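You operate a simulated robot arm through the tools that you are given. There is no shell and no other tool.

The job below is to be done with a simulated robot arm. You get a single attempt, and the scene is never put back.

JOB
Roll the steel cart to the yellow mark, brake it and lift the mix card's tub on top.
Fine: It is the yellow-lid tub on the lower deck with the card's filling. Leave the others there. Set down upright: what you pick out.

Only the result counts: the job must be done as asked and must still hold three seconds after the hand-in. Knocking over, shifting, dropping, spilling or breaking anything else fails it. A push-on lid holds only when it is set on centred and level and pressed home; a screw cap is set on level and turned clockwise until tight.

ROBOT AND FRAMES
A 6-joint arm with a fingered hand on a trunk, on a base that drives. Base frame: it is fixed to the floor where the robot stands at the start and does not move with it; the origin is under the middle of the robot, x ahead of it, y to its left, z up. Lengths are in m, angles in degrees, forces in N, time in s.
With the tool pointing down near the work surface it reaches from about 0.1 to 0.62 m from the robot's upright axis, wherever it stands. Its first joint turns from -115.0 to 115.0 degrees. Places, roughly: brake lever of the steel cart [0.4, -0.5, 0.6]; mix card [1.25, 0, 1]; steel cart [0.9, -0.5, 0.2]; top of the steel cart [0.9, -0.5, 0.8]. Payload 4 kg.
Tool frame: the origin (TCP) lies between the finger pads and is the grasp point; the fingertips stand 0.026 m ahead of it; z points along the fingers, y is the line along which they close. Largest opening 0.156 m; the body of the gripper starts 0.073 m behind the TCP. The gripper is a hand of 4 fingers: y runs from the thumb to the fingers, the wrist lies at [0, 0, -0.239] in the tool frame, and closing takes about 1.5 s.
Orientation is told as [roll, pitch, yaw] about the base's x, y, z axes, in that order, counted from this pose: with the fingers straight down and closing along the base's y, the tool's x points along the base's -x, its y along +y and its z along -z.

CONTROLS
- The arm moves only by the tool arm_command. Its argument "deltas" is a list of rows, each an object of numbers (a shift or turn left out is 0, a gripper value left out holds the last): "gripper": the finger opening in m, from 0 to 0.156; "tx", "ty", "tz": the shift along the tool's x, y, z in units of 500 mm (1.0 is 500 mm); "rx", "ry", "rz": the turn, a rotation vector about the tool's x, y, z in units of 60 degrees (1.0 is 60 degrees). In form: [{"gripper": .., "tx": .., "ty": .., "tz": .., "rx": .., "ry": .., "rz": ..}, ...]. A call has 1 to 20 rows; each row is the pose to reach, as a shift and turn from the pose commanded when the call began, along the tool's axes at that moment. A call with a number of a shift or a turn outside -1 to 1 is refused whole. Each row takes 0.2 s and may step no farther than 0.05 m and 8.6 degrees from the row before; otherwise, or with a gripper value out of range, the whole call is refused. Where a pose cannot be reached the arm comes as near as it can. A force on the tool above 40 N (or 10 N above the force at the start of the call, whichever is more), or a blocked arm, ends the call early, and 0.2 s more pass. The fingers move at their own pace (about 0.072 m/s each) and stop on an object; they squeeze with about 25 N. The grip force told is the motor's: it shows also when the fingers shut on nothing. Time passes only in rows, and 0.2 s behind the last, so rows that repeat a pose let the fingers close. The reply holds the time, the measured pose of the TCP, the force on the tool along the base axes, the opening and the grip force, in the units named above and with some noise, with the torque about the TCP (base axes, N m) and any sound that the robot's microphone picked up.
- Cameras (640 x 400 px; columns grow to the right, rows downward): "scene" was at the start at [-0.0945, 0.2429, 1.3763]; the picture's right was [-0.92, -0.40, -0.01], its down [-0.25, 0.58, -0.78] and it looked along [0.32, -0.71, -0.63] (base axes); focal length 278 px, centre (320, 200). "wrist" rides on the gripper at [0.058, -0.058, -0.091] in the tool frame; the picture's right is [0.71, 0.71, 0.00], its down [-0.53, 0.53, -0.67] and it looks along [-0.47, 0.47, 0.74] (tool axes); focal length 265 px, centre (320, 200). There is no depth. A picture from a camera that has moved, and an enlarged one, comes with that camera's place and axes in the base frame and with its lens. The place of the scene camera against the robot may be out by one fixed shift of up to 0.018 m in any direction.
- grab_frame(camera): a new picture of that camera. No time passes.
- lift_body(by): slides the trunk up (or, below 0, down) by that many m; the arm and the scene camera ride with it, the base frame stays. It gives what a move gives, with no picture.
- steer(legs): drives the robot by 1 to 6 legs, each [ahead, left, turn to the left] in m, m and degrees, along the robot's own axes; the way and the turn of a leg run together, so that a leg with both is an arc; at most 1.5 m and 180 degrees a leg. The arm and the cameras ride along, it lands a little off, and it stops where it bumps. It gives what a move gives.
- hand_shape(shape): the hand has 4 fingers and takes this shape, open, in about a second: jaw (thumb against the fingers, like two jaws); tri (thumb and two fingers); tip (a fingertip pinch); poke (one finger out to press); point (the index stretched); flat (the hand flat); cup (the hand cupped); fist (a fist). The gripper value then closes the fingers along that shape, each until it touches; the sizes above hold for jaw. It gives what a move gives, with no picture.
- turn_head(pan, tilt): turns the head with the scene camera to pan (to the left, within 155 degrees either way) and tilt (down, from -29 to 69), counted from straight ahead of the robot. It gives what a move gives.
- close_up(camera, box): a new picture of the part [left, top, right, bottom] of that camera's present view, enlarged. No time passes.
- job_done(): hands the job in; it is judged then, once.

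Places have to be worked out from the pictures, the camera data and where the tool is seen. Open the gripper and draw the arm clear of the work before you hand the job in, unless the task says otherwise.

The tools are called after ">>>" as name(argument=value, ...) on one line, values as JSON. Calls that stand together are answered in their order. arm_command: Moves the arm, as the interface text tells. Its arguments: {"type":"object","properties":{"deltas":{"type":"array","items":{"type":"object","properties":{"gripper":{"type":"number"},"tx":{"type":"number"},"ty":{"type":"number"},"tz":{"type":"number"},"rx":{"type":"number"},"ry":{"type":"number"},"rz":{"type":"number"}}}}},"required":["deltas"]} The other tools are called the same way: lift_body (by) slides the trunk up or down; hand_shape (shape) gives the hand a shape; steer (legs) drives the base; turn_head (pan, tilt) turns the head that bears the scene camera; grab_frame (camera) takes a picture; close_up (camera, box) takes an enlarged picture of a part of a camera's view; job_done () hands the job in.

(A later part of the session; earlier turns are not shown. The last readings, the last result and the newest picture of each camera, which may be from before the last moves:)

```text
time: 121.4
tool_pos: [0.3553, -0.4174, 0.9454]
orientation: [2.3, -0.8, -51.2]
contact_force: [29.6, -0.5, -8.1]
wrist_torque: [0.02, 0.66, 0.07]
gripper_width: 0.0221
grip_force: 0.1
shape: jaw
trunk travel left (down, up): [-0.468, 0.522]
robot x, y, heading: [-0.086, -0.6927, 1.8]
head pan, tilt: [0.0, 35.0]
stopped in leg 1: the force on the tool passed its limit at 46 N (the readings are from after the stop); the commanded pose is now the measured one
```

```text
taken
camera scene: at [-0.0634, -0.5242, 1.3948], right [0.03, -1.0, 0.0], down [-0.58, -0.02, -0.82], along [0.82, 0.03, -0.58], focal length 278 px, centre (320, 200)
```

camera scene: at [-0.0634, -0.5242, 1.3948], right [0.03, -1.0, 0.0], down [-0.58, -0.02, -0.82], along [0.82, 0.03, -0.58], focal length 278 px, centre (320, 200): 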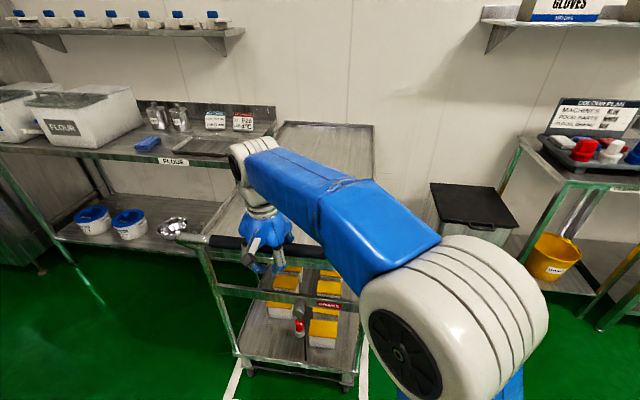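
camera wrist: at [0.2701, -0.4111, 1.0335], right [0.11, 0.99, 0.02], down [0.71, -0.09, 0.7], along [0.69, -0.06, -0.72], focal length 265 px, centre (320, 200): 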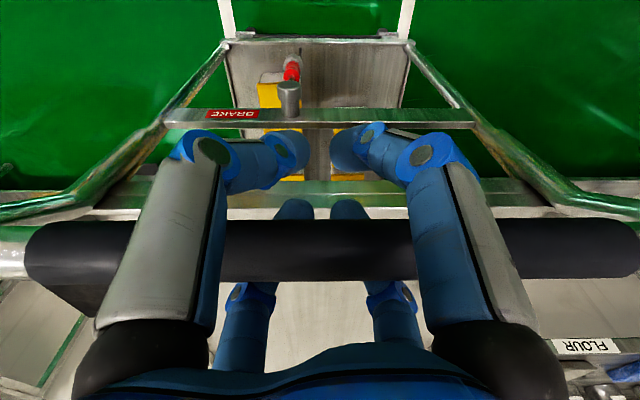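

The pull reached 46 N and the bar stayed at x≈0.375, so the cart did not roll. It may be braked already, so I look closely at the brake lever.

>>> close_up(camera="scene", box=[250, 270, 370, 345])

>>> close_up(camera="wrist", box=[210, 30, 370, 130])

>>> close_up(camera="scene", box=[220, 330, 380, 400])

```text
5.33 times, centred on (310, 308) of scene
camera zoom: at [-0.0634, -0.5242, 1.3948], right [0.03, -1.0, 0.0], down [-0.58, -0.02, -0.82], along [0.82, 0.03, -0.58], focal length 1485 px, centre (373, -373)
```

zoom: 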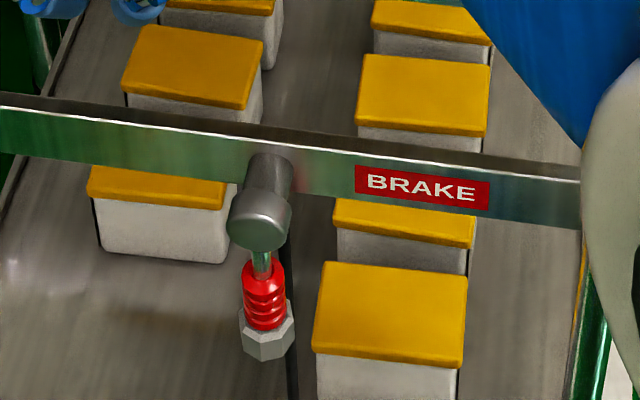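

```text
4.00 times, centred on (290, 80) of wrist
camera zoom: at [0.2701, -0.4111, 1.0335], right [0.11, 0.99, 0.02], down [0.71, -0.09, 0.7], along [0.69, -0.06, -0.72], focal length 1062 px, centre (440, 680)
```

zoom: 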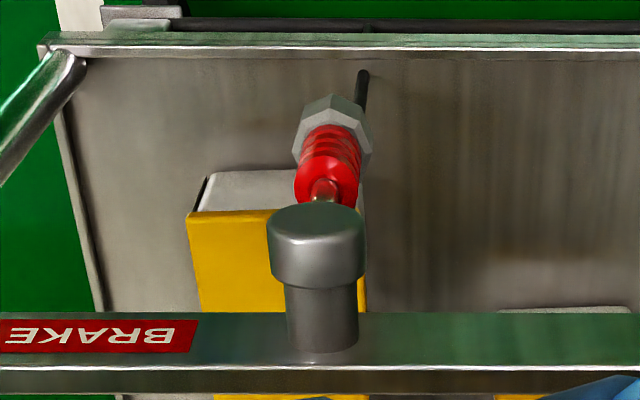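

```text
4.00 times, centred on (300, 365) of scene
camera zoom: at [-0.0634, -0.5242, 1.3948], right [0.03, -1.0, 0.0], down [-0.58, -0.02, -0.82], along [0.82, 0.03, -0.58], focal length 1114 px, centre (400, -460)
```

zoom: 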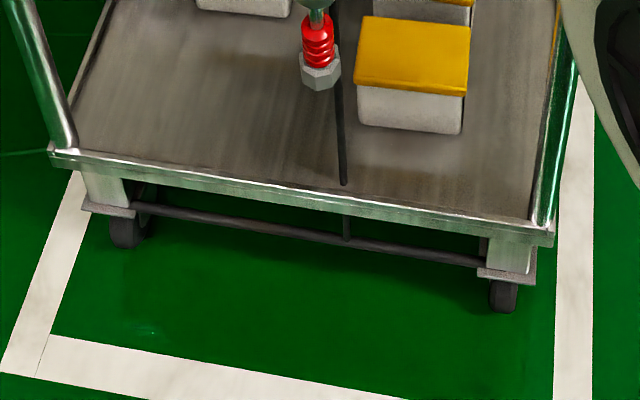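

The lever hangs straight down from its pivot on the crossbar, and the picture doesn't say whether that is on or off. I'll test with a slow, finely stepped pull by the arm to see whether the cart gives at all.

>>> arm_command(deltas=[{"tx": 0.0, "ty": 0.0}, {"tx": 0.003, "ty": -0.003}, {"tx": 0.006, "ty": -0.006}, {"tx": 0.009, "ty": -0.009}, {"tx": 0.012, "ty": -0.012}, {"tx": 0.015, "ty": -0.015}, {"tx": 0.018, "ty": -0.018}, {"tx": 0.021, "ty": -0.021}, {"tx": 0.024, "ty": -0.024}])

>>> grab_frame(camera="wrist")

```text
time: 122.2
tool_pos: [0.3552, -0.4182, 0.9446]
orientation: [2.6, -1.2, -51.2]
contact_force: [31.3, -1.5, -6.4]
wrist_torque: [0.04, 0.65, 0.02]
gripper_width: 0.0225
grip_force: 0.0
shape: jaw
trunk travel left (down, up): [-0.468, 0.522]
robot x, y, heading: [-0.0875, -0.6934, 1.9]
head pan, tilt: [0.0, 35.0]
stopped in row 3: the force on the tool passed its limit at 44 N (the readings are from after the stop); the commanded pose is now the measured one
```

```text
taken
camera wrist: at [0.2685, -0.4111, 1.0328], right [0.11, 0.99, 0.02], down [0.71, -0.09, 0.7], along [0.7, -0.06, -0.71], focal length 265 px, centre (320, 200)
```

wrist: 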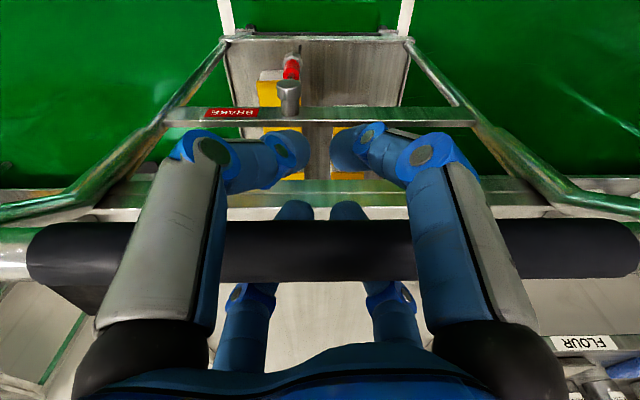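

The cart holds rigidly at over 40 N, so it is braked now, and I must release the brake first. I work the lever out to hang from a pivot at about (0.41,-0.46,0.655) with its tip at z≈0.54. I open the hand and lift it off the bar.

>>> arm_command(deltas=[{"gripper": 0.156}, {"gripper": 0.156}, {"gripper": 0.156}, {"gripper": 0.156}, {"gripper": 0.156}, {"gripper": 0.156}, {"gripper": 0.156}, {"gripper": 0.156}, {"gripper": 0.156}, {"gripper": 0.156}])

>>> arm_command(deltas=[{"tz": -0.05}, {"tz": -0.1}, {"tz": -0.15}, {"tz": -0.2}, {"tz": -0.25}, {"tz": -0.3}, {"tz": -0.3}])

>>> grab_frame(camera="wrist")

```text
time: 124.4
tool_pos: [0.3486, -0.4171, 0.9473]
orientation: [2.6, -1.0, -51.1]
contact_force: [0.2, -0.6, 0.1]
wrist_torque: [-0.01, 0.0, 0.03]
gripper_width: 0.156
grip_force: 0.1
shape: jaw
trunk travel left (down, up): [-0.468, 0.522]
robot x, y, heading: [-0.0868, -0.6919, 1.8]
head pan, tilt: [0.0, 35.0]
```

```text
time: 126.0
tool_pos: [0.3408, -0.4199, 1.0966]
orientation: [2.6, -1.0, -51.1]
contact_force: [0.4, -0.5, 0.9]
wrist_torque: [0.0, 0.0, -0.03]
gripper_width: 0.156
grip_force: 0.0
shape: jaw
trunk travel left (down, up): [-0.468, 0.522]
robot x, y, heading: [-0.0843, -0.6929, 2.0]
head pan, tilt: [0.0, 35.0]
```

```text
taken
camera wrist: at [0.2556, -0.412, 1.1851], right [0.11, 0.99, 0.02], down [0.71, -0.09, 0.7], along [0.7, -0.06, -0.72], focal length 265 px, centre (320, 200)
```

wrist: 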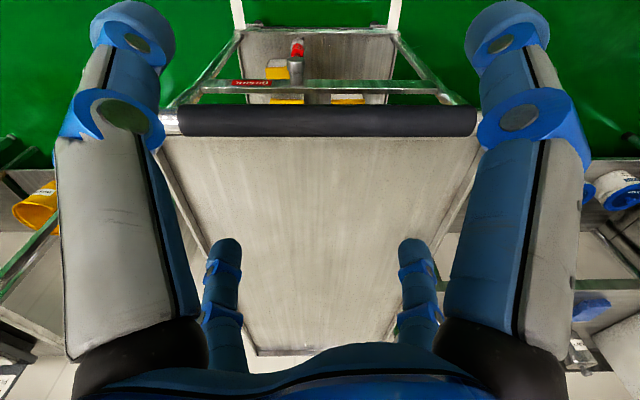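

The hand is off the bar. I back the robot away from the cart and then turn the hand to point forward while lowering it, so it can reach the lever horizontally under the handle.

>>> steer(legs=[[-0.36, 0, 0]])

>>> arm_command(deltas=[{"tx": -0.0261, "ty": 0.0324, "tz": 0.0482, "rx": -0.0648, "ry": -0.0523}, {"tx": -0.0521, "ty": 0.0646, "tz": 0.0928, "rx": -0.1297, "ry": -0.1047}, {"tx": -0.0777, "ty": 0.0963, "tz": 0.1338, "rx": -0.1945, "ry": -0.157}, {"tx": -0.1026, "ty": 0.1271, "tz": 0.1712, "rx": -0.2593, "ry": -0.2093}, {"tx": -0.1269, "ty": 0.1572, "tz": 0.2052, "rx": -0.3242, "ry": -0.2617}, {"tx": -0.1501, "ty": 0.1859, "tz": 0.236, "rx": -0.389, "ry": -0.314}, {"tx": -0.1722, "ty": 0.2133, "tz": 0.2636, "rx": -0.4538, "ry": -0.3663}, {"tx": -0.1929, "ty": 0.239, "tz": 0.2882, "rx": -0.5187, "ry": -0.4187}, {"tx": -0.2123, "ty": 0.263, "tz": 0.31, "rx": -0.5835, "ry": -0.471}, {"tx": -0.2123, "ty": 0.263, "tz": 0.31, "rx": -0.5835, "ry": -0.471}])

>>> arm_command(deltas=[{"tx": -0.0039, "ty": 0.0048, "tz": 0.0336, "rx": -0.0648, "ry": -0.0523}, {"tx": -0.0077, "ty": 0.0095, "tz": 0.0636, "rx": -0.1297, "ry": -0.1047}, {"tx": -0.0111, "ty": 0.0137, "tz": 0.09, "rx": -0.1945, "ry": -0.157}, {"tx": -0.0137, "ty": 0.017, "tz": 0.1128, "rx": -0.2593, "ry": -0.2093}, {"tx": -0.0157, "ty": 0.0195, "tz": 0.1322, "rx": -0.3242, "ry": -0.2617}, {"tx": -0.0167, "ty": 0.0207, "tz": 0.1484, "rx": -0.389, "ry": -0.314}, {"tx": -0.0166, "ty": 0.0205, "tz": 0.1614, "rx": -0.4538, "ry": -0.3663}, {"tx": -0.0151, "ty": 0.0187, "tz": 0.1714, "rx": -0.5187, "ry": -0.4187}, {"tx": -0.0122, "ty": 0.0151, "tz": 0.1786, "rx": -0.5835, "ry": -0.471}, {"tx": -0.0122, "ty": 0.0151, "tz": 0.1786, "rx": -0.5835, "ry": -0.471}])

>>> grab_frame(camera="scene")

>>> grab_frame(camera="wrist")

```text
time: 131.2
tool_pos: [-0.0262, -0.4304, 1.098]
orientation: [2.4, -0.9, -50.9]
contact_force: [-0.1, 0.3, -0.6]
wrist_torque: [0.03, -0.01, -0.01]
gripper_width: 0.1559
grip_force: 0.1
shape: jaw
trunk travel left (down, up): [-0.468, 0.522]
robot x, y, heading: [-0.4509, -0.7054, 2.0]
head pan, tilt: [0.0, 35.0]
```

```text
time: 133.4
tool_pos: [0.1481, -0.4282, 0.9494]
orientation: [40.9, -26.8, -61.4]
contact_force: [-0.5, -0.2, 0.7]
wrist_torque: [0.03, 0.05, 0.0]
gripper_width: 0.156
grip_force: 0.0
shape: jaw
trunk travel left (down, up): [-0.468, 0.522]
robot x, y, heading: [-0.4563, -0.7046, 2.1]
head pan, tilt: [0.0, 35.0]
```

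```text
time: 135.6
tool_pos: [0.2211, -0.425, 0.8972]
orientation: [93.2, -38.1, -91.8]
contact_force: [-0.2, -0.2, -0.9]
wrist_torque: [0.0, -0.02, -0.03]
gripper_width: 0.156
grip_force: 0.1
shape: jaw
trunk travel left (down, up): [-0.468, 0.522]
robot x, y, heading: [-0.4516, -0.7047, 2.0]
head pan, tilt: [0.0, 35.0]
```

```text
taken
camera scene: at [-0.437, -0.5369, 1.395], right [0.04, -1.0, 0.0], down [-0.57, -0.02, -0.82], along [0.82, 0.03, -0.57], focal length 278 px, centre (320, 200)
```

scene: 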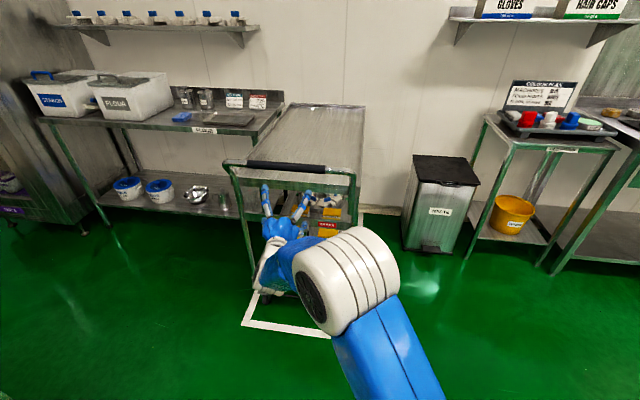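

```text
taken
camera wrist: at [0.1331, -0.4161, 0.8112], right [-0.01, 0.99, 0.12], down [-0.7, -0.09, 0.71], along [0.71, -0.08, 0.7], focal length 265 px, centre (320, 200)
```

wrist: 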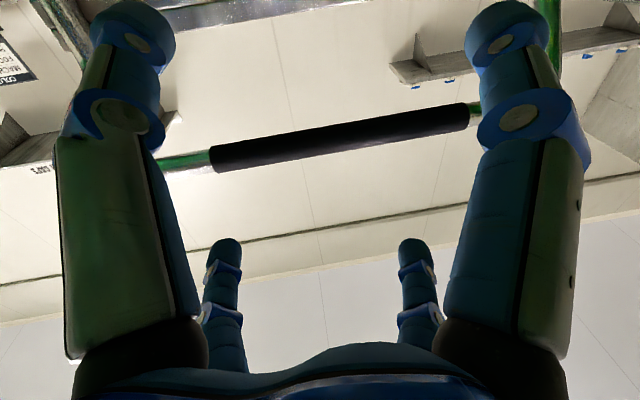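

The hand points forward well below the bar's line of approach. I lower it to the lever's height (z≈0.56) and line it up with the lever's y of about -0.46.

>>> arm_command(deltas=[{"tx": 0.041, "ty": -0.065, "tz": -0.003}, {"tx": 0.082, "ty": -0.13, "tz": -0.006}, {"tx": 0.123, "ty": -0.195, "tz": -0.009}, {"tx": 0.164, "ty": -0.26, "tz": -0.012}, {"tx": 0.205, "ty": -0.325, "tz": -0.015}, {"tx": 0.246, "ty": -0.39, "tz": -0.018}, {"tx": 0.287, "ty": -0.455, "tz": -0.021}, {"tx": 0.328, "ty": -0.52, "tz": -0.024}, {"tx": 0.369, "ty": -0.585, "tz": -0.027}, {"tx": 0.369, "ty": -0.585, "tz": -0.027}])

>>> grab_frame(camera="wrist")

>>> grab_frame(camera="scene")

```text
time: 137.8
tool_pos: [0.2222, -0.4612, 0.5527]
orientation: [93.2, -38.2, -91.8]
contact_force: [-0.9, 0.5, -1.3]
wrist_torque: [0.0, -0.01, 0.0]
gripper_width: 0.1558
grip_force: 0.1
shape: jaw
trunk travel left (down, up): [-0.468, 0.522]
robot x, y, heading: [-0.4563, -0.7029, 1.9]
head pan, tilt: [0.0, 35.0]
```

```text
taken
camera wrist: at [0.1338, -0.4524, 0.4667], right [-0.01, 0.99, 0.12], down [-0.7, -0.09, 0.71], along [0.71, -0.08, 0.69], focal length 265 px, centre (320, 200)
```

wrist: 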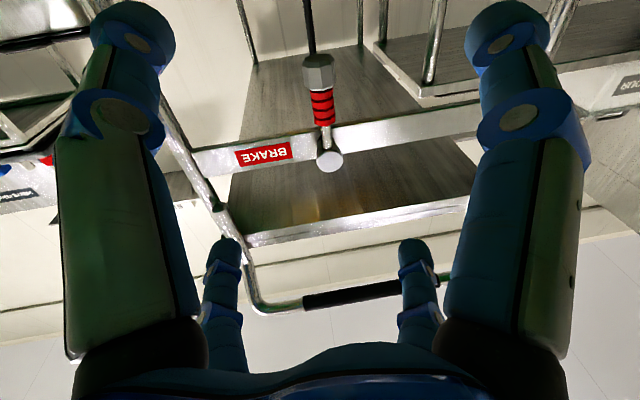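

```text
taken
camera scene: at [-0.4367, -0.5368, 1.3949], right [0.04, -1.0, 0.0], down [-0.57, -0.02, -0.82], along [0.82, 0.03, -0.57], focal length 278 px, centre (320, 200)
```

scene: 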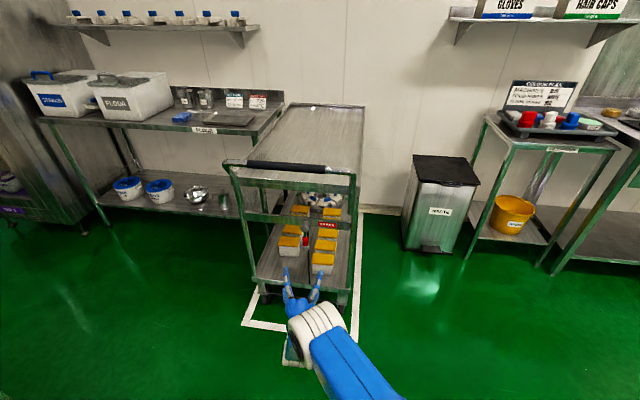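

The lever shows clearly: pivot near z=0.66 and tip near z=0.55 at y≈-0.463. I raise the hand by 2 cm, then drive ahead most of the remaining way to it.

>>> arm_command(deltas=[{"tx": -0.013, "ty": 0.016}, {"tx": -0.025, "ty": 0.032}, {"tx": -0.025, "ty": 0.032}])

>>> steer(legs=[[0.12, 0, 0]])

>>> grab_frame(camera="wrist")

>>> close_up(camera="scene", box=[230, 200, 390, 300])

```text
time: 138.6
tool_pos: [0.2212, -0.4597, 0.5746]
orientation: [93.0, -38.0, -91.8]
contact_force: [0.4, -0.4, -0.1]
wrist_torque: [0.01, 0.0, 0.01]
gripper_width: 0.1561
grip_force: 0.1
shape: jaw
trunk travel left (down, up): [-0.468, 0.522]
robot x, y, heading: [-0.4562, -0.7051, 2.3]
head pan, tilt: [0.0, 35.0]
```

```text
time: 140.8
tool_pos: [0.341, -0.4556, 0.5744]
orientation: [93.2, -38.0, -91.8]
contact_force: [0.2, 0.9, -0.1]
wrist_torque: [0.0, 0.02, -0.02]
gripper_width: 0.1556
grip_force: 0.1
shape: jaw
trunk travel left (down, up): [-0.468, 0.522]
robot x, y, heading: [-0.3341, -0.6996, 2.0]
head pan, tilt: [0.0, 35.0]
```

```text
taken
camera wrist: at [0.2523, -0.4467, 0.4882], right [-0.01, 0.99, 0.12], down [-0.7, -0.09, 0.71], along [0.71, -0.08, 0.7], focal length 265 px, centre (320, 200)
```

wrist: 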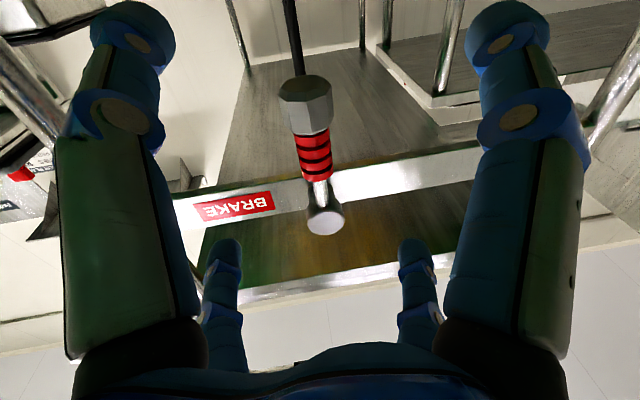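

```text
4.00 times, centred on (310, 250) of scene
camera zoom: at [-0.3139, -0.5325, 1.395], right [0.04, -1.0, 0.0], down [-0.57, -0.02, -0.82], along [0.82, 0.03, -0.57], focal length 1114 px, centre (360, 0)
```

zoom: 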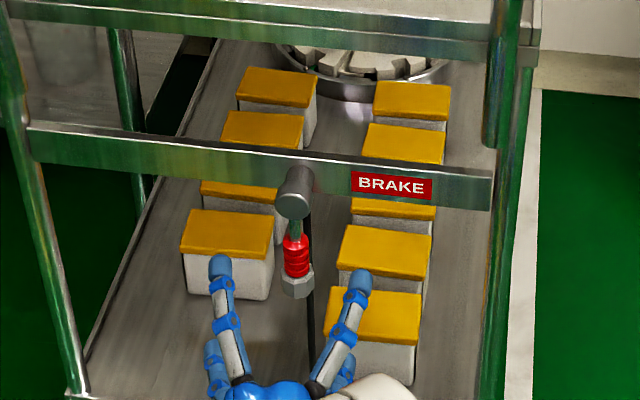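

The lever lies between the finger pairs at y≈-0.463. I move the hand straight in 6 cm so the grip of the lever comes between the fingers.

>>> arm_command(deltas=[{"tz": 0.03, "tx": -0.005, "ty": -0.004}, {"tz": 0.06, "tx": -0.011, "ty": -0.009}, {"tz": 0.09, "tx": -0.011, "ty": -0.009}, {"tz": 0.12, "tx": -0.011, "ty": -0.009}, {"tz": 0.12, "tx": -0.011, "ty": -0.009}])

>>> grab_frame(camera="wrist")

>>> close_up(camera="scene", box=[230, 200, 390, 300])

```text
time: 142.0
tool_pos: [0.401, -0.4629, 0.5756]
orientation: [93.2, -38.0, -91.7]
contact_force: [0.9, 0.2, 0.2]
wrist_torque: [0.01, 0.0, -0.01]
gripper_width: 0.1557
grip_force: 0.2
shape: jaw
trunk travel left (down, up): [-0.468, 0.522]
robot x, y, heading: [-0.3315, -0.7008, 2.0]
head pan, tilt: [0.0, 35.0]
```

```text
taken
camera wrist: at [0.3122, -0.4532, 0.4904], right [-0.01, 0.99, 0.12], down [-0.7, -0.09, 0.71], along [0.72, -0.08, 0.69], focal length 265 px, centre (320, 200)
```

wrist: 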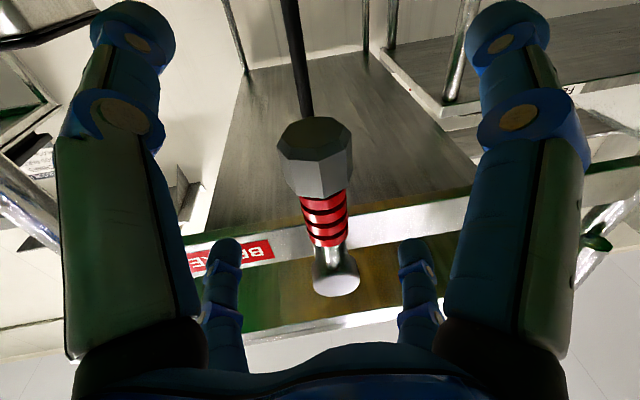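

```text
4.00 times, centred on (310, 250) of scene
camera zoom: at [-0.3134, -0.5326, 1.3949], right [0.04, -1.0, 0.0], down [-0.57, -0.02, -0.82], along [0.82, 0.03, -0.57], focal length 1114 px, centre (360, 0)
```

zoom: 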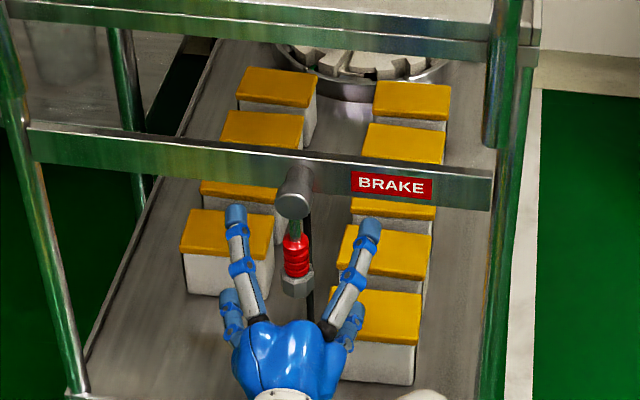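

The lever sits centred between the finger pairs. I go in 1.5 cm more and close the hand gently on the lever.

>>> arm_command(deltas=[{"tz": 0.015}, {"tz": 0.03}, {"tz": 0.03, "gripper": 0.1}, {"tz": 0.03, "gripper": 0.08}, {"tz": 0.03, "gripper": 0.06}, {"tz": 0.03, "gripper": 0.04}, {"tz": 0.03, "gripper": 0.03}, {"tz": 0.03, "gripper": 0.03}, {"tz": 0.03, "gripper": 0.03}, {"tz": 0.03, "gripper": 0.03}])

>>> grab_frame(camera="wrist")

>>> close_up(camera="scene", box=[230, 200, 390, 300])

```text
time: 144.2
tool_pos: [0.4152, -0.4622, 0.5769]
orientation: [93.1, -38.0, -91.6]
contact_force: [0.1, -1.4, -2.1]
wrist_torque: [-0.03, 0.03, -0.02]
gripper_width: 0.0309
grip_force: 0.1
shape: jaw
trunk travel left (down, up): [-0.468, 0.522]
robot x, y, heading: [-0.3296, -0.7018, 1.9]
head pan, tilt: [0.0, 35.0]
```

```text
taken
camera wrist: at [0.3269, -0.4528, 0.4917], right [-0.01, 0.99, 0.12], down [-0.7, -0.09, 0.71], along [0.72, -0.08, 0.69], focal length 265 px, centre (320, 200)
```

wrist: 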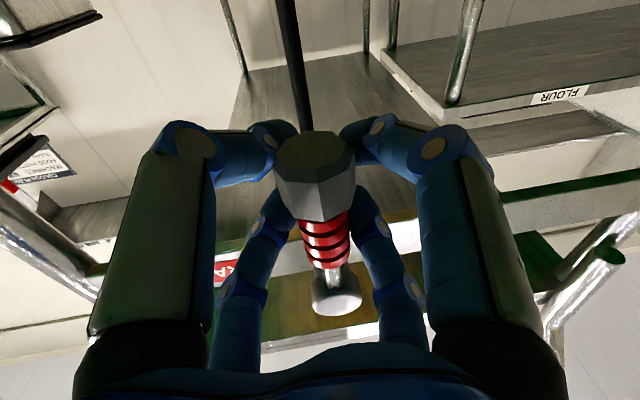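

```text
4.00 times, centred on (310, 250) of scene
camera zoom: at [-0.3132, -0.5325, 1.3949], right [0.04, -1.0, 0.0], down [-0.57, -0.02, -0.82], along [0.82, 0.03, -0.57], focal length 1114 px, centre (360, 0)
```

zoom: 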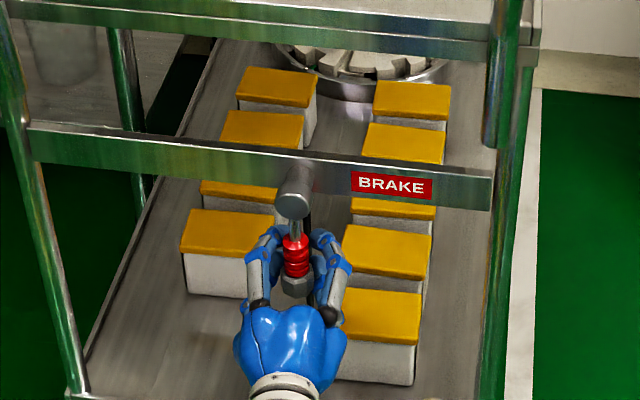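

The four fingers surround the lever. I try swinging it gently toward +y along its arc and watch the force.

>>> arm_command(deltas=[{"tx": 0.008, "ty": 0.006, "rz": 0.05}, {"tx": 0.016, "ty": 0.012, "rz": 0.1}, {"tx": 0.024, "ty": 0.018, "rz": 0.15}, {"tx": 0.032, "ty": 0.025, "rz": 0.2}, {"tx": 0.04, "ty": 0.032, "rz": 0.25}, {"tx": 0.048, "ty": 0.038, "rz": 0.3}, {"tx": 0.048, "ty": 0.038, "rz": 0.3}])

>>> grab_frame(camera="wrist")

>>> close_up(camera="scene", box=[230, 200, 390, 300])

```text
time: 145.8
tool_pos: [0.4149, -0.4312, 0.5759]
orientation: [92.7, -20.0, -90.7]
contact_force: [1.5, -2.3, 0.3]
wrist_torque: [-0.06, -0.04, -0.02]
gripper_width: 0.0303
grip_force: 0.0
shape: jaw
trunk travel left (down, up): [-0.468, 0.522]
robot x, y, heading: [-0.3315, -0.6988, 1.8]
head pan, tilt: [0.0, 35.0]
```

```text
taken
camera wrist: at [0.3266, -0.398, 0.498], right [-0.02, 0.91, 0.42], down [-0.7, -0.32, 0.64], along [0.72, -0.28, 0.64], focal length 265 px, centre (320, 200)
```

wrist: 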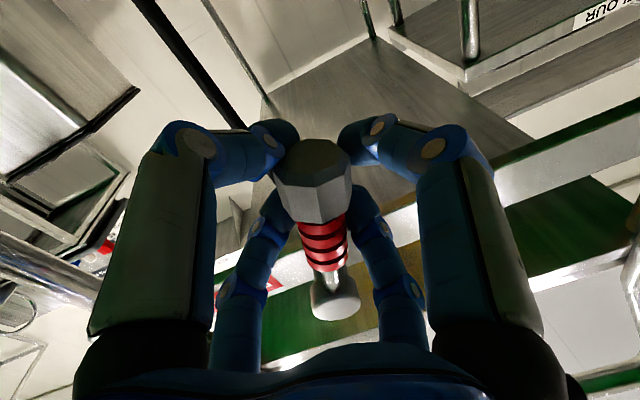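

```text
4.00 times, centred on (310, 250) of scene
camera zoom: at [-0.3133, -0.5326, 1.3949], right [0.04, -1.0, 0.0], down [-0.57, -0.02, -0.82], along [0.82, 0.03, -0.57], focal length 1114 px, centre (360, 0)
```

zoom: 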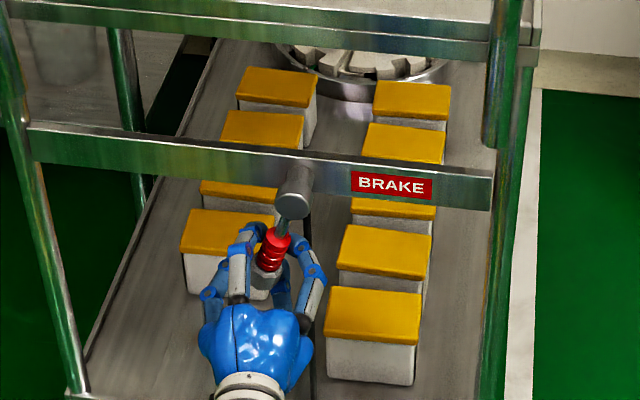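

The lever swings easily, with only about 2 N. I carry on along its arc toward the horizontal, watching for a stop.

>>> arm_command(deltas=[{"tx": 0.014, "ty": 0.0132, "rz": 0.1}, {"tx": 0.0264, "ty": 0.0275, "rz": 0.2}, {"tx": 0.0372, "ty": 0.0435, "rz": 0.3}, {"tx": 0.0462, "ty": 0.0603, "rz": 0.4}, {"tx": 0.0535, "ty": 0.078, "rz": 0.5}, {"tx": 0.0589, "ty": 0.0965, "rz": 0.6}, {"tx": 0.0589, "ty": 0.0965, "rz": 0.6}])

>>> grab_frame(camera="wrist")

>>> close_up(camera="scene", box=[230, 200, 390, 300])

```text
time: 147.4
tool_pos: [0.4163, -0.3815, 0.6116]
orientation: [92.5, 15.8, -89.2]
contact_force: [0.2, 0.9, 0.0]
wrist_torque: [0.01, 0.01, 0.04]
gripper_width: 0.0302
grip_force: 0.0
shape: jaw
out of reach, approached as far as the arm can: row 6, 7
trunk travel left (down, up): [-0.468, 0.522]
robot x, y, heading: [-0.3285, -0.699, 2.1]
head pan, tilt: [0.0, 35.0]
```

```text
taken
camera wrist: at [0.3277, -0.3116, 0.5672], right [-0.04, 0.49, 0.87], down [-0.68, -0.65, 0.33], along [0.73, -0.58, 0.36], focal length 265 px, centre (320, 200)
```

wrist: 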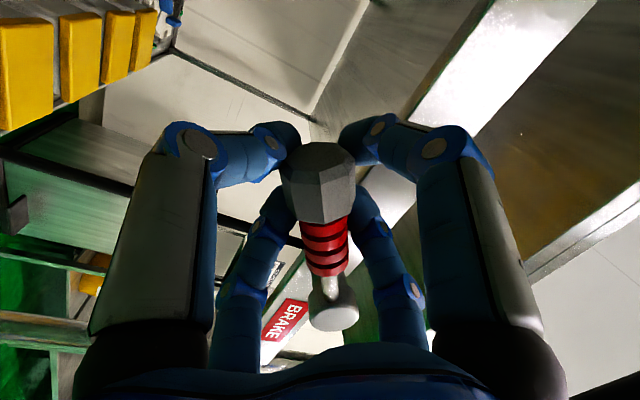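

```text
4.00 times, centred on (310, 250) of scene
camera zoom: at [-0.3136, -0.5323, 1.3949], right [0.04, -1.0, 0.0], down [-0.57, -0.02, -0.82], along [0.82, 0.03, -0.57], focal length 1114 px, centre (360, 0)
```

zoom: 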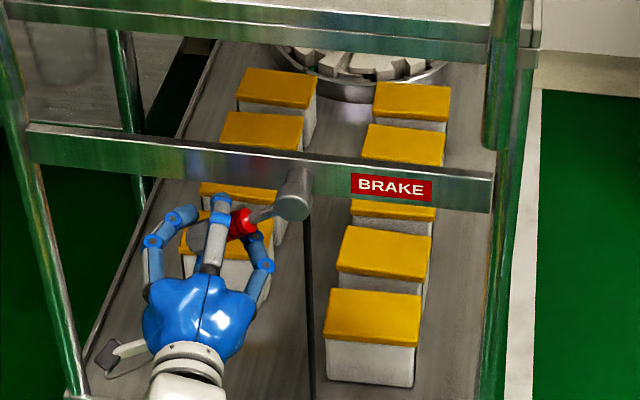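

The lever followed to about 55° with no resistance, but the wrist ran out of turn. I loosen the cage a little and continue the arc by moving only, to bring the lever to the horizontal.

>>> arm_command(deltas=[{"gripper": 0.06}, {"gripper": 0.06}, {"tx": 0.0182, "ty": 0.0178}, {"tx": 0.0337, "ty": 0.038}, {"tx": 0.0462, "ty": 0.0604}, {"tx": 0.0573, "ty": 0.0903}, {"tx": 0.0573, "ty": 0.0903}])

>>> grab_frame(camera="wrist")

>>> close_up(camera="scene", box=[230, 200, 390, 300])

```text
time: 149.0
tool_pos: [0.4144, -0.369, 0.6625]
orientation: [92.4, 16.0, -89.1]
contact_force: [0.4, 0.2, -2.1]
wrist_torque: [0.11, -0.02, 0.09]
gripper_width: 0.0599
grip_force: 0.0
shape: jaw
trunk travel left (down, up): [-0.468, 0.522]
robot x, y, heading: [-0.3303, -0.6983, 2.1]
head pan, tilt: [0.0, 35.0]
```

```text
taken
camera wrist: at [0.3237, -0.2978, 0.6184], right [-0.04, 0.48, 0.87], down [-0.68, -0.65, 0.33], along [0.73, -0.58, 0.36], focal length 265 px, centre (320, 200)
```

wrist: 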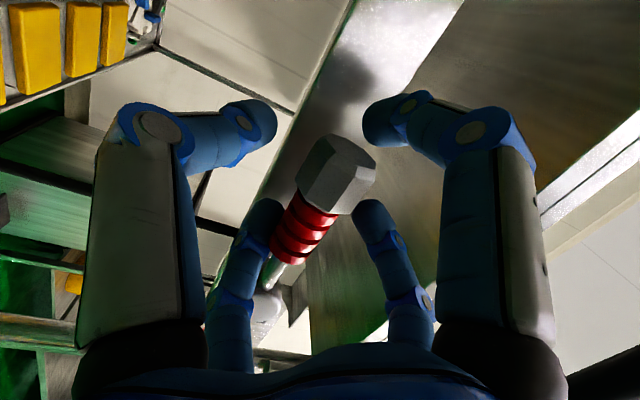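

```text
4.00 times, centred on (310, 250) of scene
camera zoom: at [-0.3133, -0.5324, 1.3949], right [0.04, -1.0, 0.0], down [-0.57, -0.02, -0.82], along [0.82, 0.03, -0.57], focal length 1114 px, centre (360, 0)
```

zoom: 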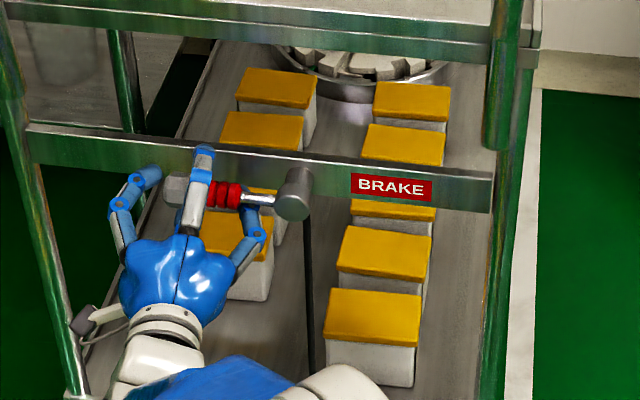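

The lever is now close to horizontal. I push it up a little more to feel for its end stop.

>>> arm_command(deltas=[{"tx": 0.005, "ty": 0.0193}, {"tx": 0.0105, "ty": 0.0386}, {"tx": 0.0157, "ty": 0.058}, {"tx": 0.0157, "ty": 0.058}])

>>> close_up(camera="scene", box=[230, 200, 390, 300])

>>> grab_frame(camera="wrist")

```text
time: 150.0
tool_pos: [0.4154, -0.3677, 0.6829]
orientation: [91.8, 15.8, -89.1]
contact_force: [3.6, 4.3, -29.1]
wrist_torque: [1.6, -0.13, 0.16]
gripper_width: 0.049
grip_force: 0.2
shape: jaw
trunk travel left (down, up): [-0.468, 0.522]
robot x, y, heading: [-0.329, -0.6995, 1.9]
head pan, tilt: [0.0, 35.0]
```

```text
4.00 times, centred on (310, 250) of scene
camera zoom: at [-0.3091, -0.5307, 1.3943], right [0.04, -1.0, 0.0], down [-0.58, -0.02, -0.82], along [0.82, 0.03, -0.58], focal length 1114 px, centre (360, 0)
```

zoom: 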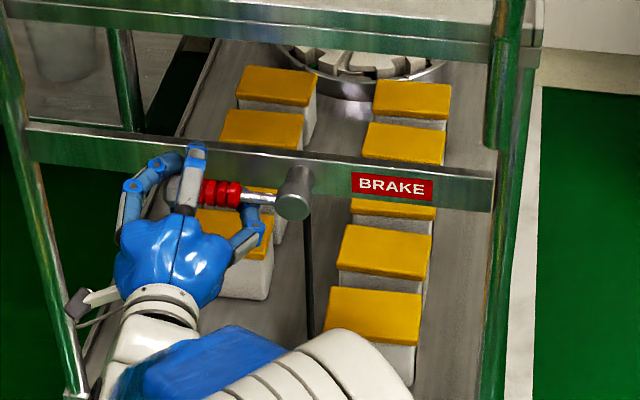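

```text
taken
camera wrist: at [0.3228, -0.2967, 0.6406], right [-0.03, 0.49, 0.87], down [-0.67, -0.65, 0.34], along [0.74, -0.58, 0.35], focal length 265 px, centre (320, 200)
```

wrist: 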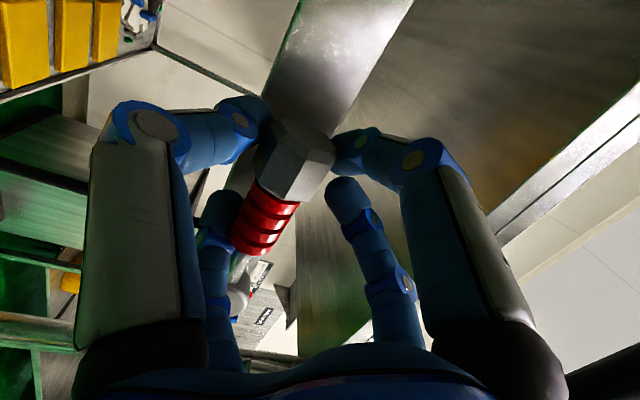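

The lever met a firm stop at the horizontal (29 N). I ease off, open the hand and draw it straight back, then check that the lever stays there.

>>> arm_command(deltas=[{"tx": -0.005, "ty": -0.02}, {"tx": -0.01, "ty": -0.04}, {"tx": -0.01, "ty": -0.04, "gripper": 0.1}, {"tx": -0.01, "ty": -0.04, "gripper": 0.156}, {"tx": -0.01, "ty": -0.04, "gripper": 0.156}, {"tx": -0.01, "ty": -0.04, "gripper": 0.156}, {"tx": -0.01, "ty": -0.04, "gripper": 0.156}, {"tx": -0.01, "ty": -0.04, "gripper": 0.156}])

>>> close_up(camera="scene", box=[230, 200, 390, 300])

>>> grab_frame(camera="wrist")

```text
time: 151.8
tool_pos: [0.415, -0.3688, 0.672]
orientation: [92.6, 16.0, -89.0]
contact_force: [0.1, 2.9, -2.9]
wrist_torque: [0.26, 0.01, -0.01]
gripper_width: 0.156
grip_force: 0.1
shape: jaw
trunk travel left (down, up): [-0.468, 0.522]
robot x, y, heading: [-0.3311, -0.7007, 1.8]
head pan, tilt: [0.0, 35.0]
```

```text
4.00 times, centred on (310, 250) of scene
camera zoom: at [-0.3132, -0.5322, 1.3949], right [0.04, -1.0, 0.0], down [-0.57, -0.02, -0.82], along [0.82, 0.03, -0.57], focal length 1114 px, centre (360, 0)
```

zoom: 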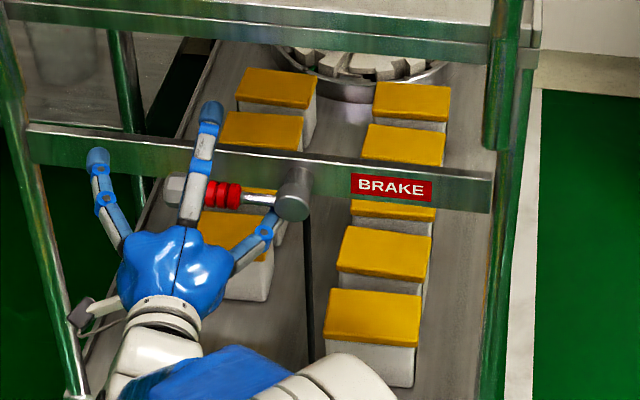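

```text
taken
camera wrist: at [0.3242, -0.2973, 0.6278], right [-0.04, 0.48, 0.87], down [-0.68, -0.65, 0.33], along [0.73, -0.58, 0.36], focal length 265 px, centre (320, 200)
```

wrist: 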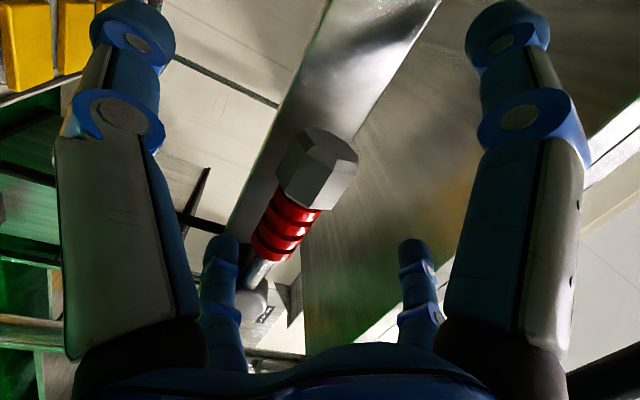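

With the hand open the lever stays at the horizontal. I draw the hand straight back out.

>>> arm_command(deltas=[{"tz": -0.03}, {"tz": -0.06}, {"tz": -0.1}, {"tz": -0.15}, {"tz": -0.2}, {"tz": -0.25}, {"tz": -0.3}, {"tz": -0.3}])

>>> close_up(camera="scene", box=[230, 200, 390, 300])

>>> grab_frame(camera="wrist")

```text
time: 153.6
tool_pos: [0.3017, -0.3076, 0.6779]
orientation: [92.5, 15.6, -89.5]
contact_force: [0.1, 0.1, 0.1]
wrist_torque: [-0.03, -0.01, 0.0]
gripper_width: 0.156
grip_force: 0.0
shape: jaw
out of reach, approached as far as the arm can: row 2, 3, 4, 5, 6, 7, 8
trunk travel left (down, up): [-0.468, 0.522]
robot x, y, heading: [-0.3302, -0.6983, 2.2]
head pan, tilt: [0.0, 35.0]
```

```text
4.00 times, centred on (310, 250) of scene
camera zoom: at [-0.3136, -0.5325, 1.3949], right [0.04, -1.0, 0.0], down [-0.57, -0.02, -0.82], along [0.82, 0.03, -0.57], focal length 1114 px, centre (360, 0)
```

zoom: 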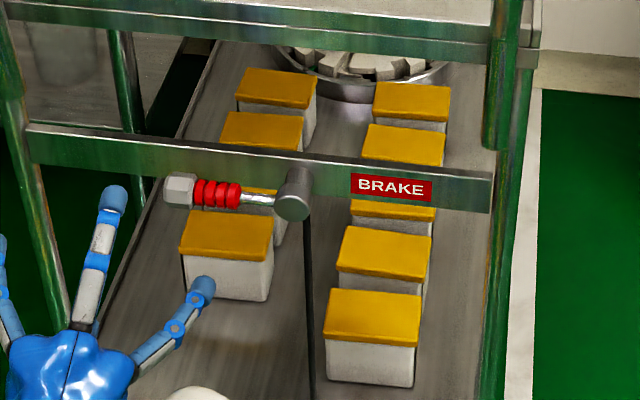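

```text
taken
camera wrist: at [0.2125, -0.2366, 0.633], right [-0.04, 0.49, 0.87], down [-0.68, -0.65, 0.34], along [0.73, -0.58, 0.36], focal length 265 px, centre (320, 200)
```

wrist: 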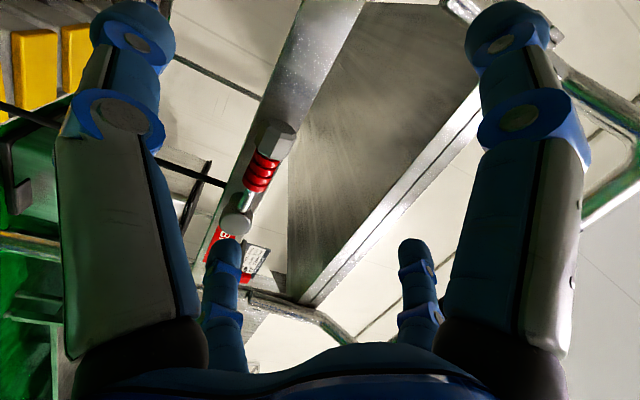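

The lever holds at the horizontal. I drive the robot back to get the hand clear, then turn the hand back the way it came.

>>> steer(legs=[[-0.15, 0, 0]])

>>> arm_command(deltas=[{"rz": -0.1}, {"rz": -0.2}, {"rz": -0.3}, {"rz": -0.4}, {"rz": -0.5}, {"rz": -0.6}, {"rz": -0.7}, {"rz": -0.8}, {"rz": -0.9}, {"rz": -0.9}])

>>> grab_frame(camera="wrist")

```text
time: 156.2
tool_pos: [0.1521, -0.3147, 0.6769]
orientation: [92.5, 15.5, -89.5]
contact_force: [0.1, 0.8, -0.2]
wrist_torque: [-0.01, 0.0, 0.0]
gripper_width: 0.1559
grip_force: 0.0
shape: jaw
trunk travel left (down, up): [-0.468, 0.522]
robot x, y, heading: [-0.4864, -0.7026, 2.1]
head pan, tilt: [0.0, 35.0]
```

```text
time: 158.4
tool_pos: [0.152, -0.3137, 0.6772]
orientation: [93.1, -38.5, -92.2]
contact_force: [-0.1, -0.3, -0.8]
wrist_torque: [0.01, -0.01, -0.03]
gripper_width: 0.1561
grip_force: 0.1
shape: jaw
trunk travel left (down, up): [-0.468, 0.522]
robot x, y, heading: [-0.4874, -0.7019, 2.0]
head pan, tilt: [0.0, 35.0]
```

```text
taken
camera wrist: at [0.0635, -0.3046, 0.5921], right [0.0, 0.99, 0.11], down [-0.7, -0.08, 0.71], along [0.72, -0.08, 0.69], focal length 265 px, centre (320, 200)
```

wrist: 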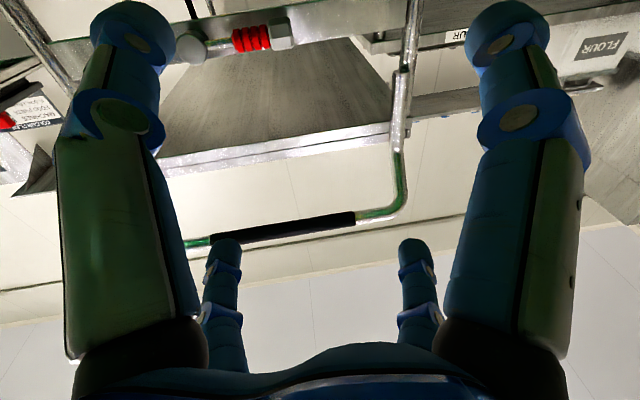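

The hand is clear of the cart. I shift it back toward the robot's middle and reverse the turn, so it points down again above handle height.

>>> arm_command(deltas=[{"tx": -0.0572, "ty": -0.0449}, {"tx": -0.1144, "ty": -0.0897}, {"tx": -0.1716, "ty": -0.1346}, {"tx": -0.1716, "ty": -0.1346}])

>>> arm_command(deltas=[{"tx": -0.0203, "ty": 0.0252, "tz": -0.0018, "rx": 0.0648, "ry": 0.0523}, {"tx": -0.0408, "ty": 0.0506, "tz": -0.0072, "rx": 0.1297, "ry": 0.1047}, {"tx": -0.0617, "ty": 0.0764, "tz": -0.0162, "rx": 0.1945, "ry": 0.157}, {"tx": -0.0833, "ty": 0.1032, "tz": -0.0288, "rx": 0.2593, "ry": 0.2093}, {"tx": -0.1055, "ty": 0.1307, "tz": -0.0448, "rx": 0.3242, "ry": 0.2617}, {"tx": -0.1287, "ty": 0.1595, "tz": -0.064, "rx": 0.389, "ry": 0.314}, {"tx": -0.1531, "ty": 0.1897, "tz": -0.0864, "rx": 0.4538, "ry": 0.3663}, {"tx": -0.1789, "ty": 0.2216, "tz": -0.1118, "rx": 0.5187, "ry": 0.4187}, {"tx": -0.206, "ty": 0.2552, "tz": -0.14, "rx": 0.5835, "ry": 0.471}, {"tx": -0.206, "ty": 0.2552, "tz": -0.14, "rx": 0.5835, "ry": 0.471}])

>>> arm_command(deltas=[{"tx": -0.0068, "ty": 0.0084, "tz": -0.0542, "rx": 0.0648, "ry": 0.0523}, {"tx": -0.0136, "ty": 0.0168, "tz": -0.1118, "rx": 0.1297, "ry": 0.1047}, {"tx": -0.0208, "ty": 0.0258, "tz": -0.1732, "rx": 0.1945, "ry": 0.157}, {"tx": -0.0288, "ty": 0.0356, "tz": -0.238, "rx": 0.2593, "ry": 0.2093}, {"tx": -0.0374, "ty": 0.0464, "tz": -0.3064, "rx": 0.3242, "ry": 0.2617}, {"tx": -0.0471, "ty": 0.0584, "tz": -0.378, "rx": 0.389, "ry": 0.314}, {"tx": -0.0578, "ty": 0.0716, "tz": -0.4526, "rx": 0.4538, "ry": 0.3663}, {"tx": -0.07, "ty": 0.0867, "tz": -0.5304, "rx": 0.5187, "ry": 0.4187}, {"tx": -0.0834, "ty": 0.1033, "tz": -0.6108, "rx": 0.5835, "ry": 0.471}, {"tx": -0.0834, "ty": 0.1033, "tz": -0.6108, "rx": 0.5835, "ry": 0.471}])

```text
time: 159.4
tool_pos: [0.1498, -0.4245, 0.6766]
orientation: [93.2, -38.4, -92.1]
contact_force: [0.0, 0.0, -0.5]
wrist_torque: [-0.01, 0.0, 0.01]
gripper_width: 0.1559
grip_force: 0.0
shape: jaw
trunk travel left (down, up): [-0.468, 0.522]
robot x, y, heading: [-0.4857, -0.7095, 1.8]
head pan, tilt: [0.0, 35.0]
```

```text
time: 161.6
tool_pos: [0.0761, -0.4236, 0.8392]
orientation: [40.5, -27.1, -61.6]
contact_force: [-0.1, 0.0, -0.5]
wrist_torque: [-0.02, 0.0, 0.0]
gripper_width: 0.1558
grip_force: 0.0
shape: jaw
trunk travel left (down, up): [-0.468, 0.522]
robot x, y, heading: [-0.4849, -0.7046, 2.1]
head pan, tilt: [0.0, 35.0]
```

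```text
time: 163.8
tool_pos: [-0.1049, -0.4261, 1.0965]
orientation: [2.0, -1.1, -51.3]
contact_force: [0.3, 0.6, 0.0]
wrist_torque: [0.0, 0.01, -0.01]
gripper_width: 0.156
grip_force: 0.1
shape: jaw
trunk travel left (down, up): [-0.468, 0.522]
robot x, y, heading: [-0.4863, -0.7057, 1.9]
head pan, tilt: [0.0, 35.0]
```

Fingers are down again at z≈1.10. I extend the hand 6 cm and drive back up to the handle.

>>> arm_command(deltas=[{"tx": -0.0375, "ty": 0.0468}, {"tx": -0.075, "ty": 0.0936}, {"tx": -0.075, "ty": 0.0936}])

>>> steer(legs=[[0.419, -0.012, 0]])

>>> grab_frame(camera="wrist")

```text
time: 164.6
tool_pos: [-0.0461, -0.4291, 1.096]
orientation: [2.1, -1.2, -51.3]
contact_force: [0.1, 0.8, -0.4]
wrist_torque: [0.01, -0.05, 0.02]
gripper_width: 0.1559
grip_force: 0.1
shape: jaw
trunk travel left (down, up): [-0.468, 0.522]
robot x, y, heading: [-0.4886, -0.7052, 2.0]
head pan, tilt: [0.0, 35.0]
```

```text
time: 170.4
tool_pos: [0.3696, -0.4285, 1.0965]
orientation: [2.2, -1.2, -51.5]
contact_force: [-0.4, 0.5, 0.8]
wrist_torque: [-0.01, 0.02, 0.01]
gripper_width: 0.1559
grip_force: 0.1
shape: jaw
trunk travel left (down, up): [-0.468, 0.522]
robot x, y, heading: [-0.0714, -0.7023, 1.6]
head pan, tilt: [0.0, 35.0]
```

```text
taken
camera wrist: at [0.2847, -0.4203, 1.183], right [0.11, 0.99, 0.01], down [0.71, -0.09, 0.7], along [0.69, -0.07, -0.72], focal length 265 px, centre (320, 200)
```

wrist: 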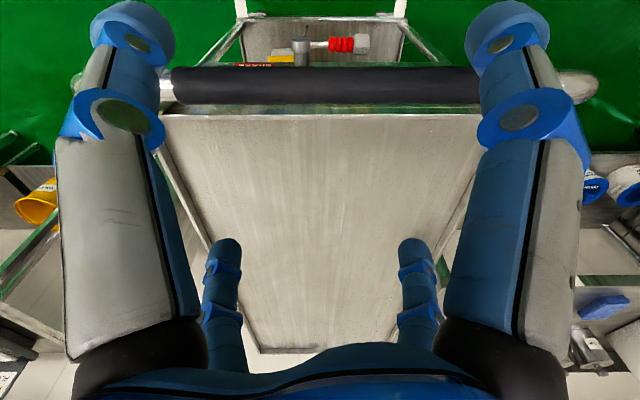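

The bar lies under the hand at x≈0.371 and the lever still stands at the horizontal. I lower and close the hand around the bar as before.

>>> arm_command(deltas=[{"tz": 0.04}, {"tz": 0.08}, {"tz": 0.12}, {"tz": 0.16}, {"tz": 0.2}, {"tz": 0.24}, {"tz": 0.28}, {"tz": 0.304}, {"tz": 0.304, "gripper": 0.1}, {"tz": 0.304, "gripper": 0.05}, {"tz": 0.304, "gripper": 0.01}, {"tz": 0.304, "gripper": 0.01}, {"tz": 0.304, "gripper": 0.01}, {"tz": 0.304, "gripper": 0.01}, {"tz": 0.304, "gripper": 0.01}, {"tz": 0.304, "gripper": 0.01}])

>>> grab_frame(camera="wrist")

```text
time: 173.8
tool_pos: [0.3775, -0.4272, 0.9449]
orientation: [2.0, -1.1, -51.6]
contact_force: [-4.1, -4.3, -9.7]
wrist_torque: [0.19, -0.11, -0.08]
gripper_width: 0.005
grip_force: 25.2
shape: jaw
trunk travel left (down, up): [-0.468, 0.522]
robot x, y, heading: [-0.0677, -0.7016, 2.0]
head pan, tilt: [0.0, 35.0]
```

```text
taken
camera wrist: at [0.2916, -0.4194, 1.0318], right [0.11, 0.99, 0.01], down [0.71, -0.09, 0.7], along [0.69, -0.07, -0.72], focal length 265 px, centre (320, 200)
```

wrist: 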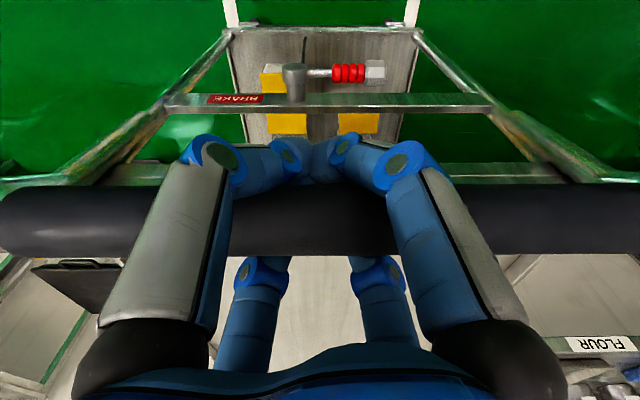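

The bar is firmly enclosed now, with 25 N of grip. I pull back 0.1 m as a test with the brake lever up.

>>> steer(legs=[[-0.0988, 0.0155, 0]])

>>> grab_frame(camera="wrist")

>>> grab_frame(camera="scene")

```text
time: 175.7
tool_pos: [0.2841, -0.4162, 0.9448]
orientation: [2.4, -1.3, -51.7]
contact_force: [15.7, -2.0, -10.1]
wrist_torque: [0.14, 0.1, -0.07]
gripper_width: 0.0048
grip_force: 24.9
shape: jaw
trunk travel left (down, up): [-0.468, 0.522]
robot x, y, heading: [-0.1669, -0.6933, 1.7]
head pan, tilt: [0.0, 35.0]
```

```text
taken
camera wrist: at [0.1985, -0.408, 1.0316], right [0.12, 0.99, 0.01], down [0.71, -0.09, 0.7], along [0.7, -0.07, -0.71], focal length 265 px, centre (320, 200)
```

wrist: 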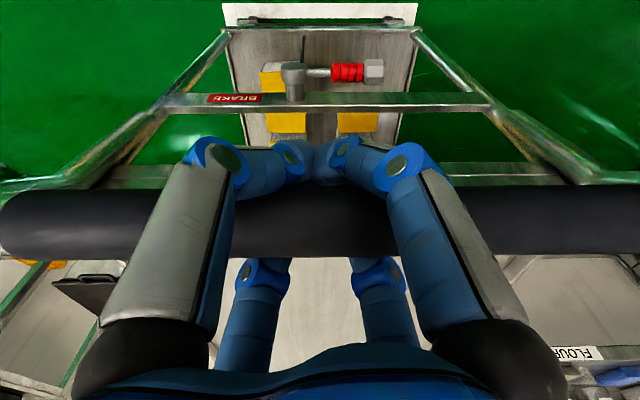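

```text
taken
camera scene: at [-0.1482, -0.5241, 1.395], right [0.03, -1.0, 0.0], down [-0.58, -0.02, -0.82], along [0.82, 0.02, -0.58], focal length 278 px, centre (320, 200)
```

scene: 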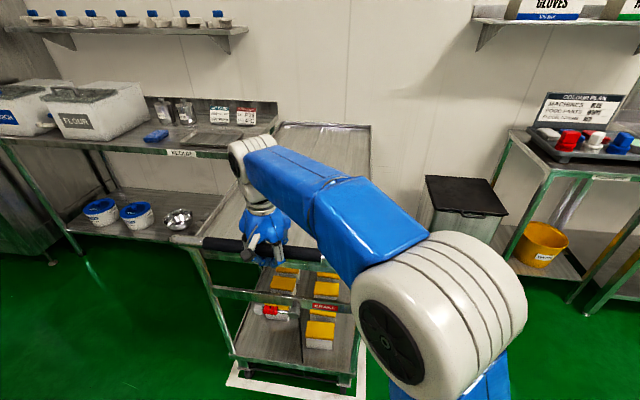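

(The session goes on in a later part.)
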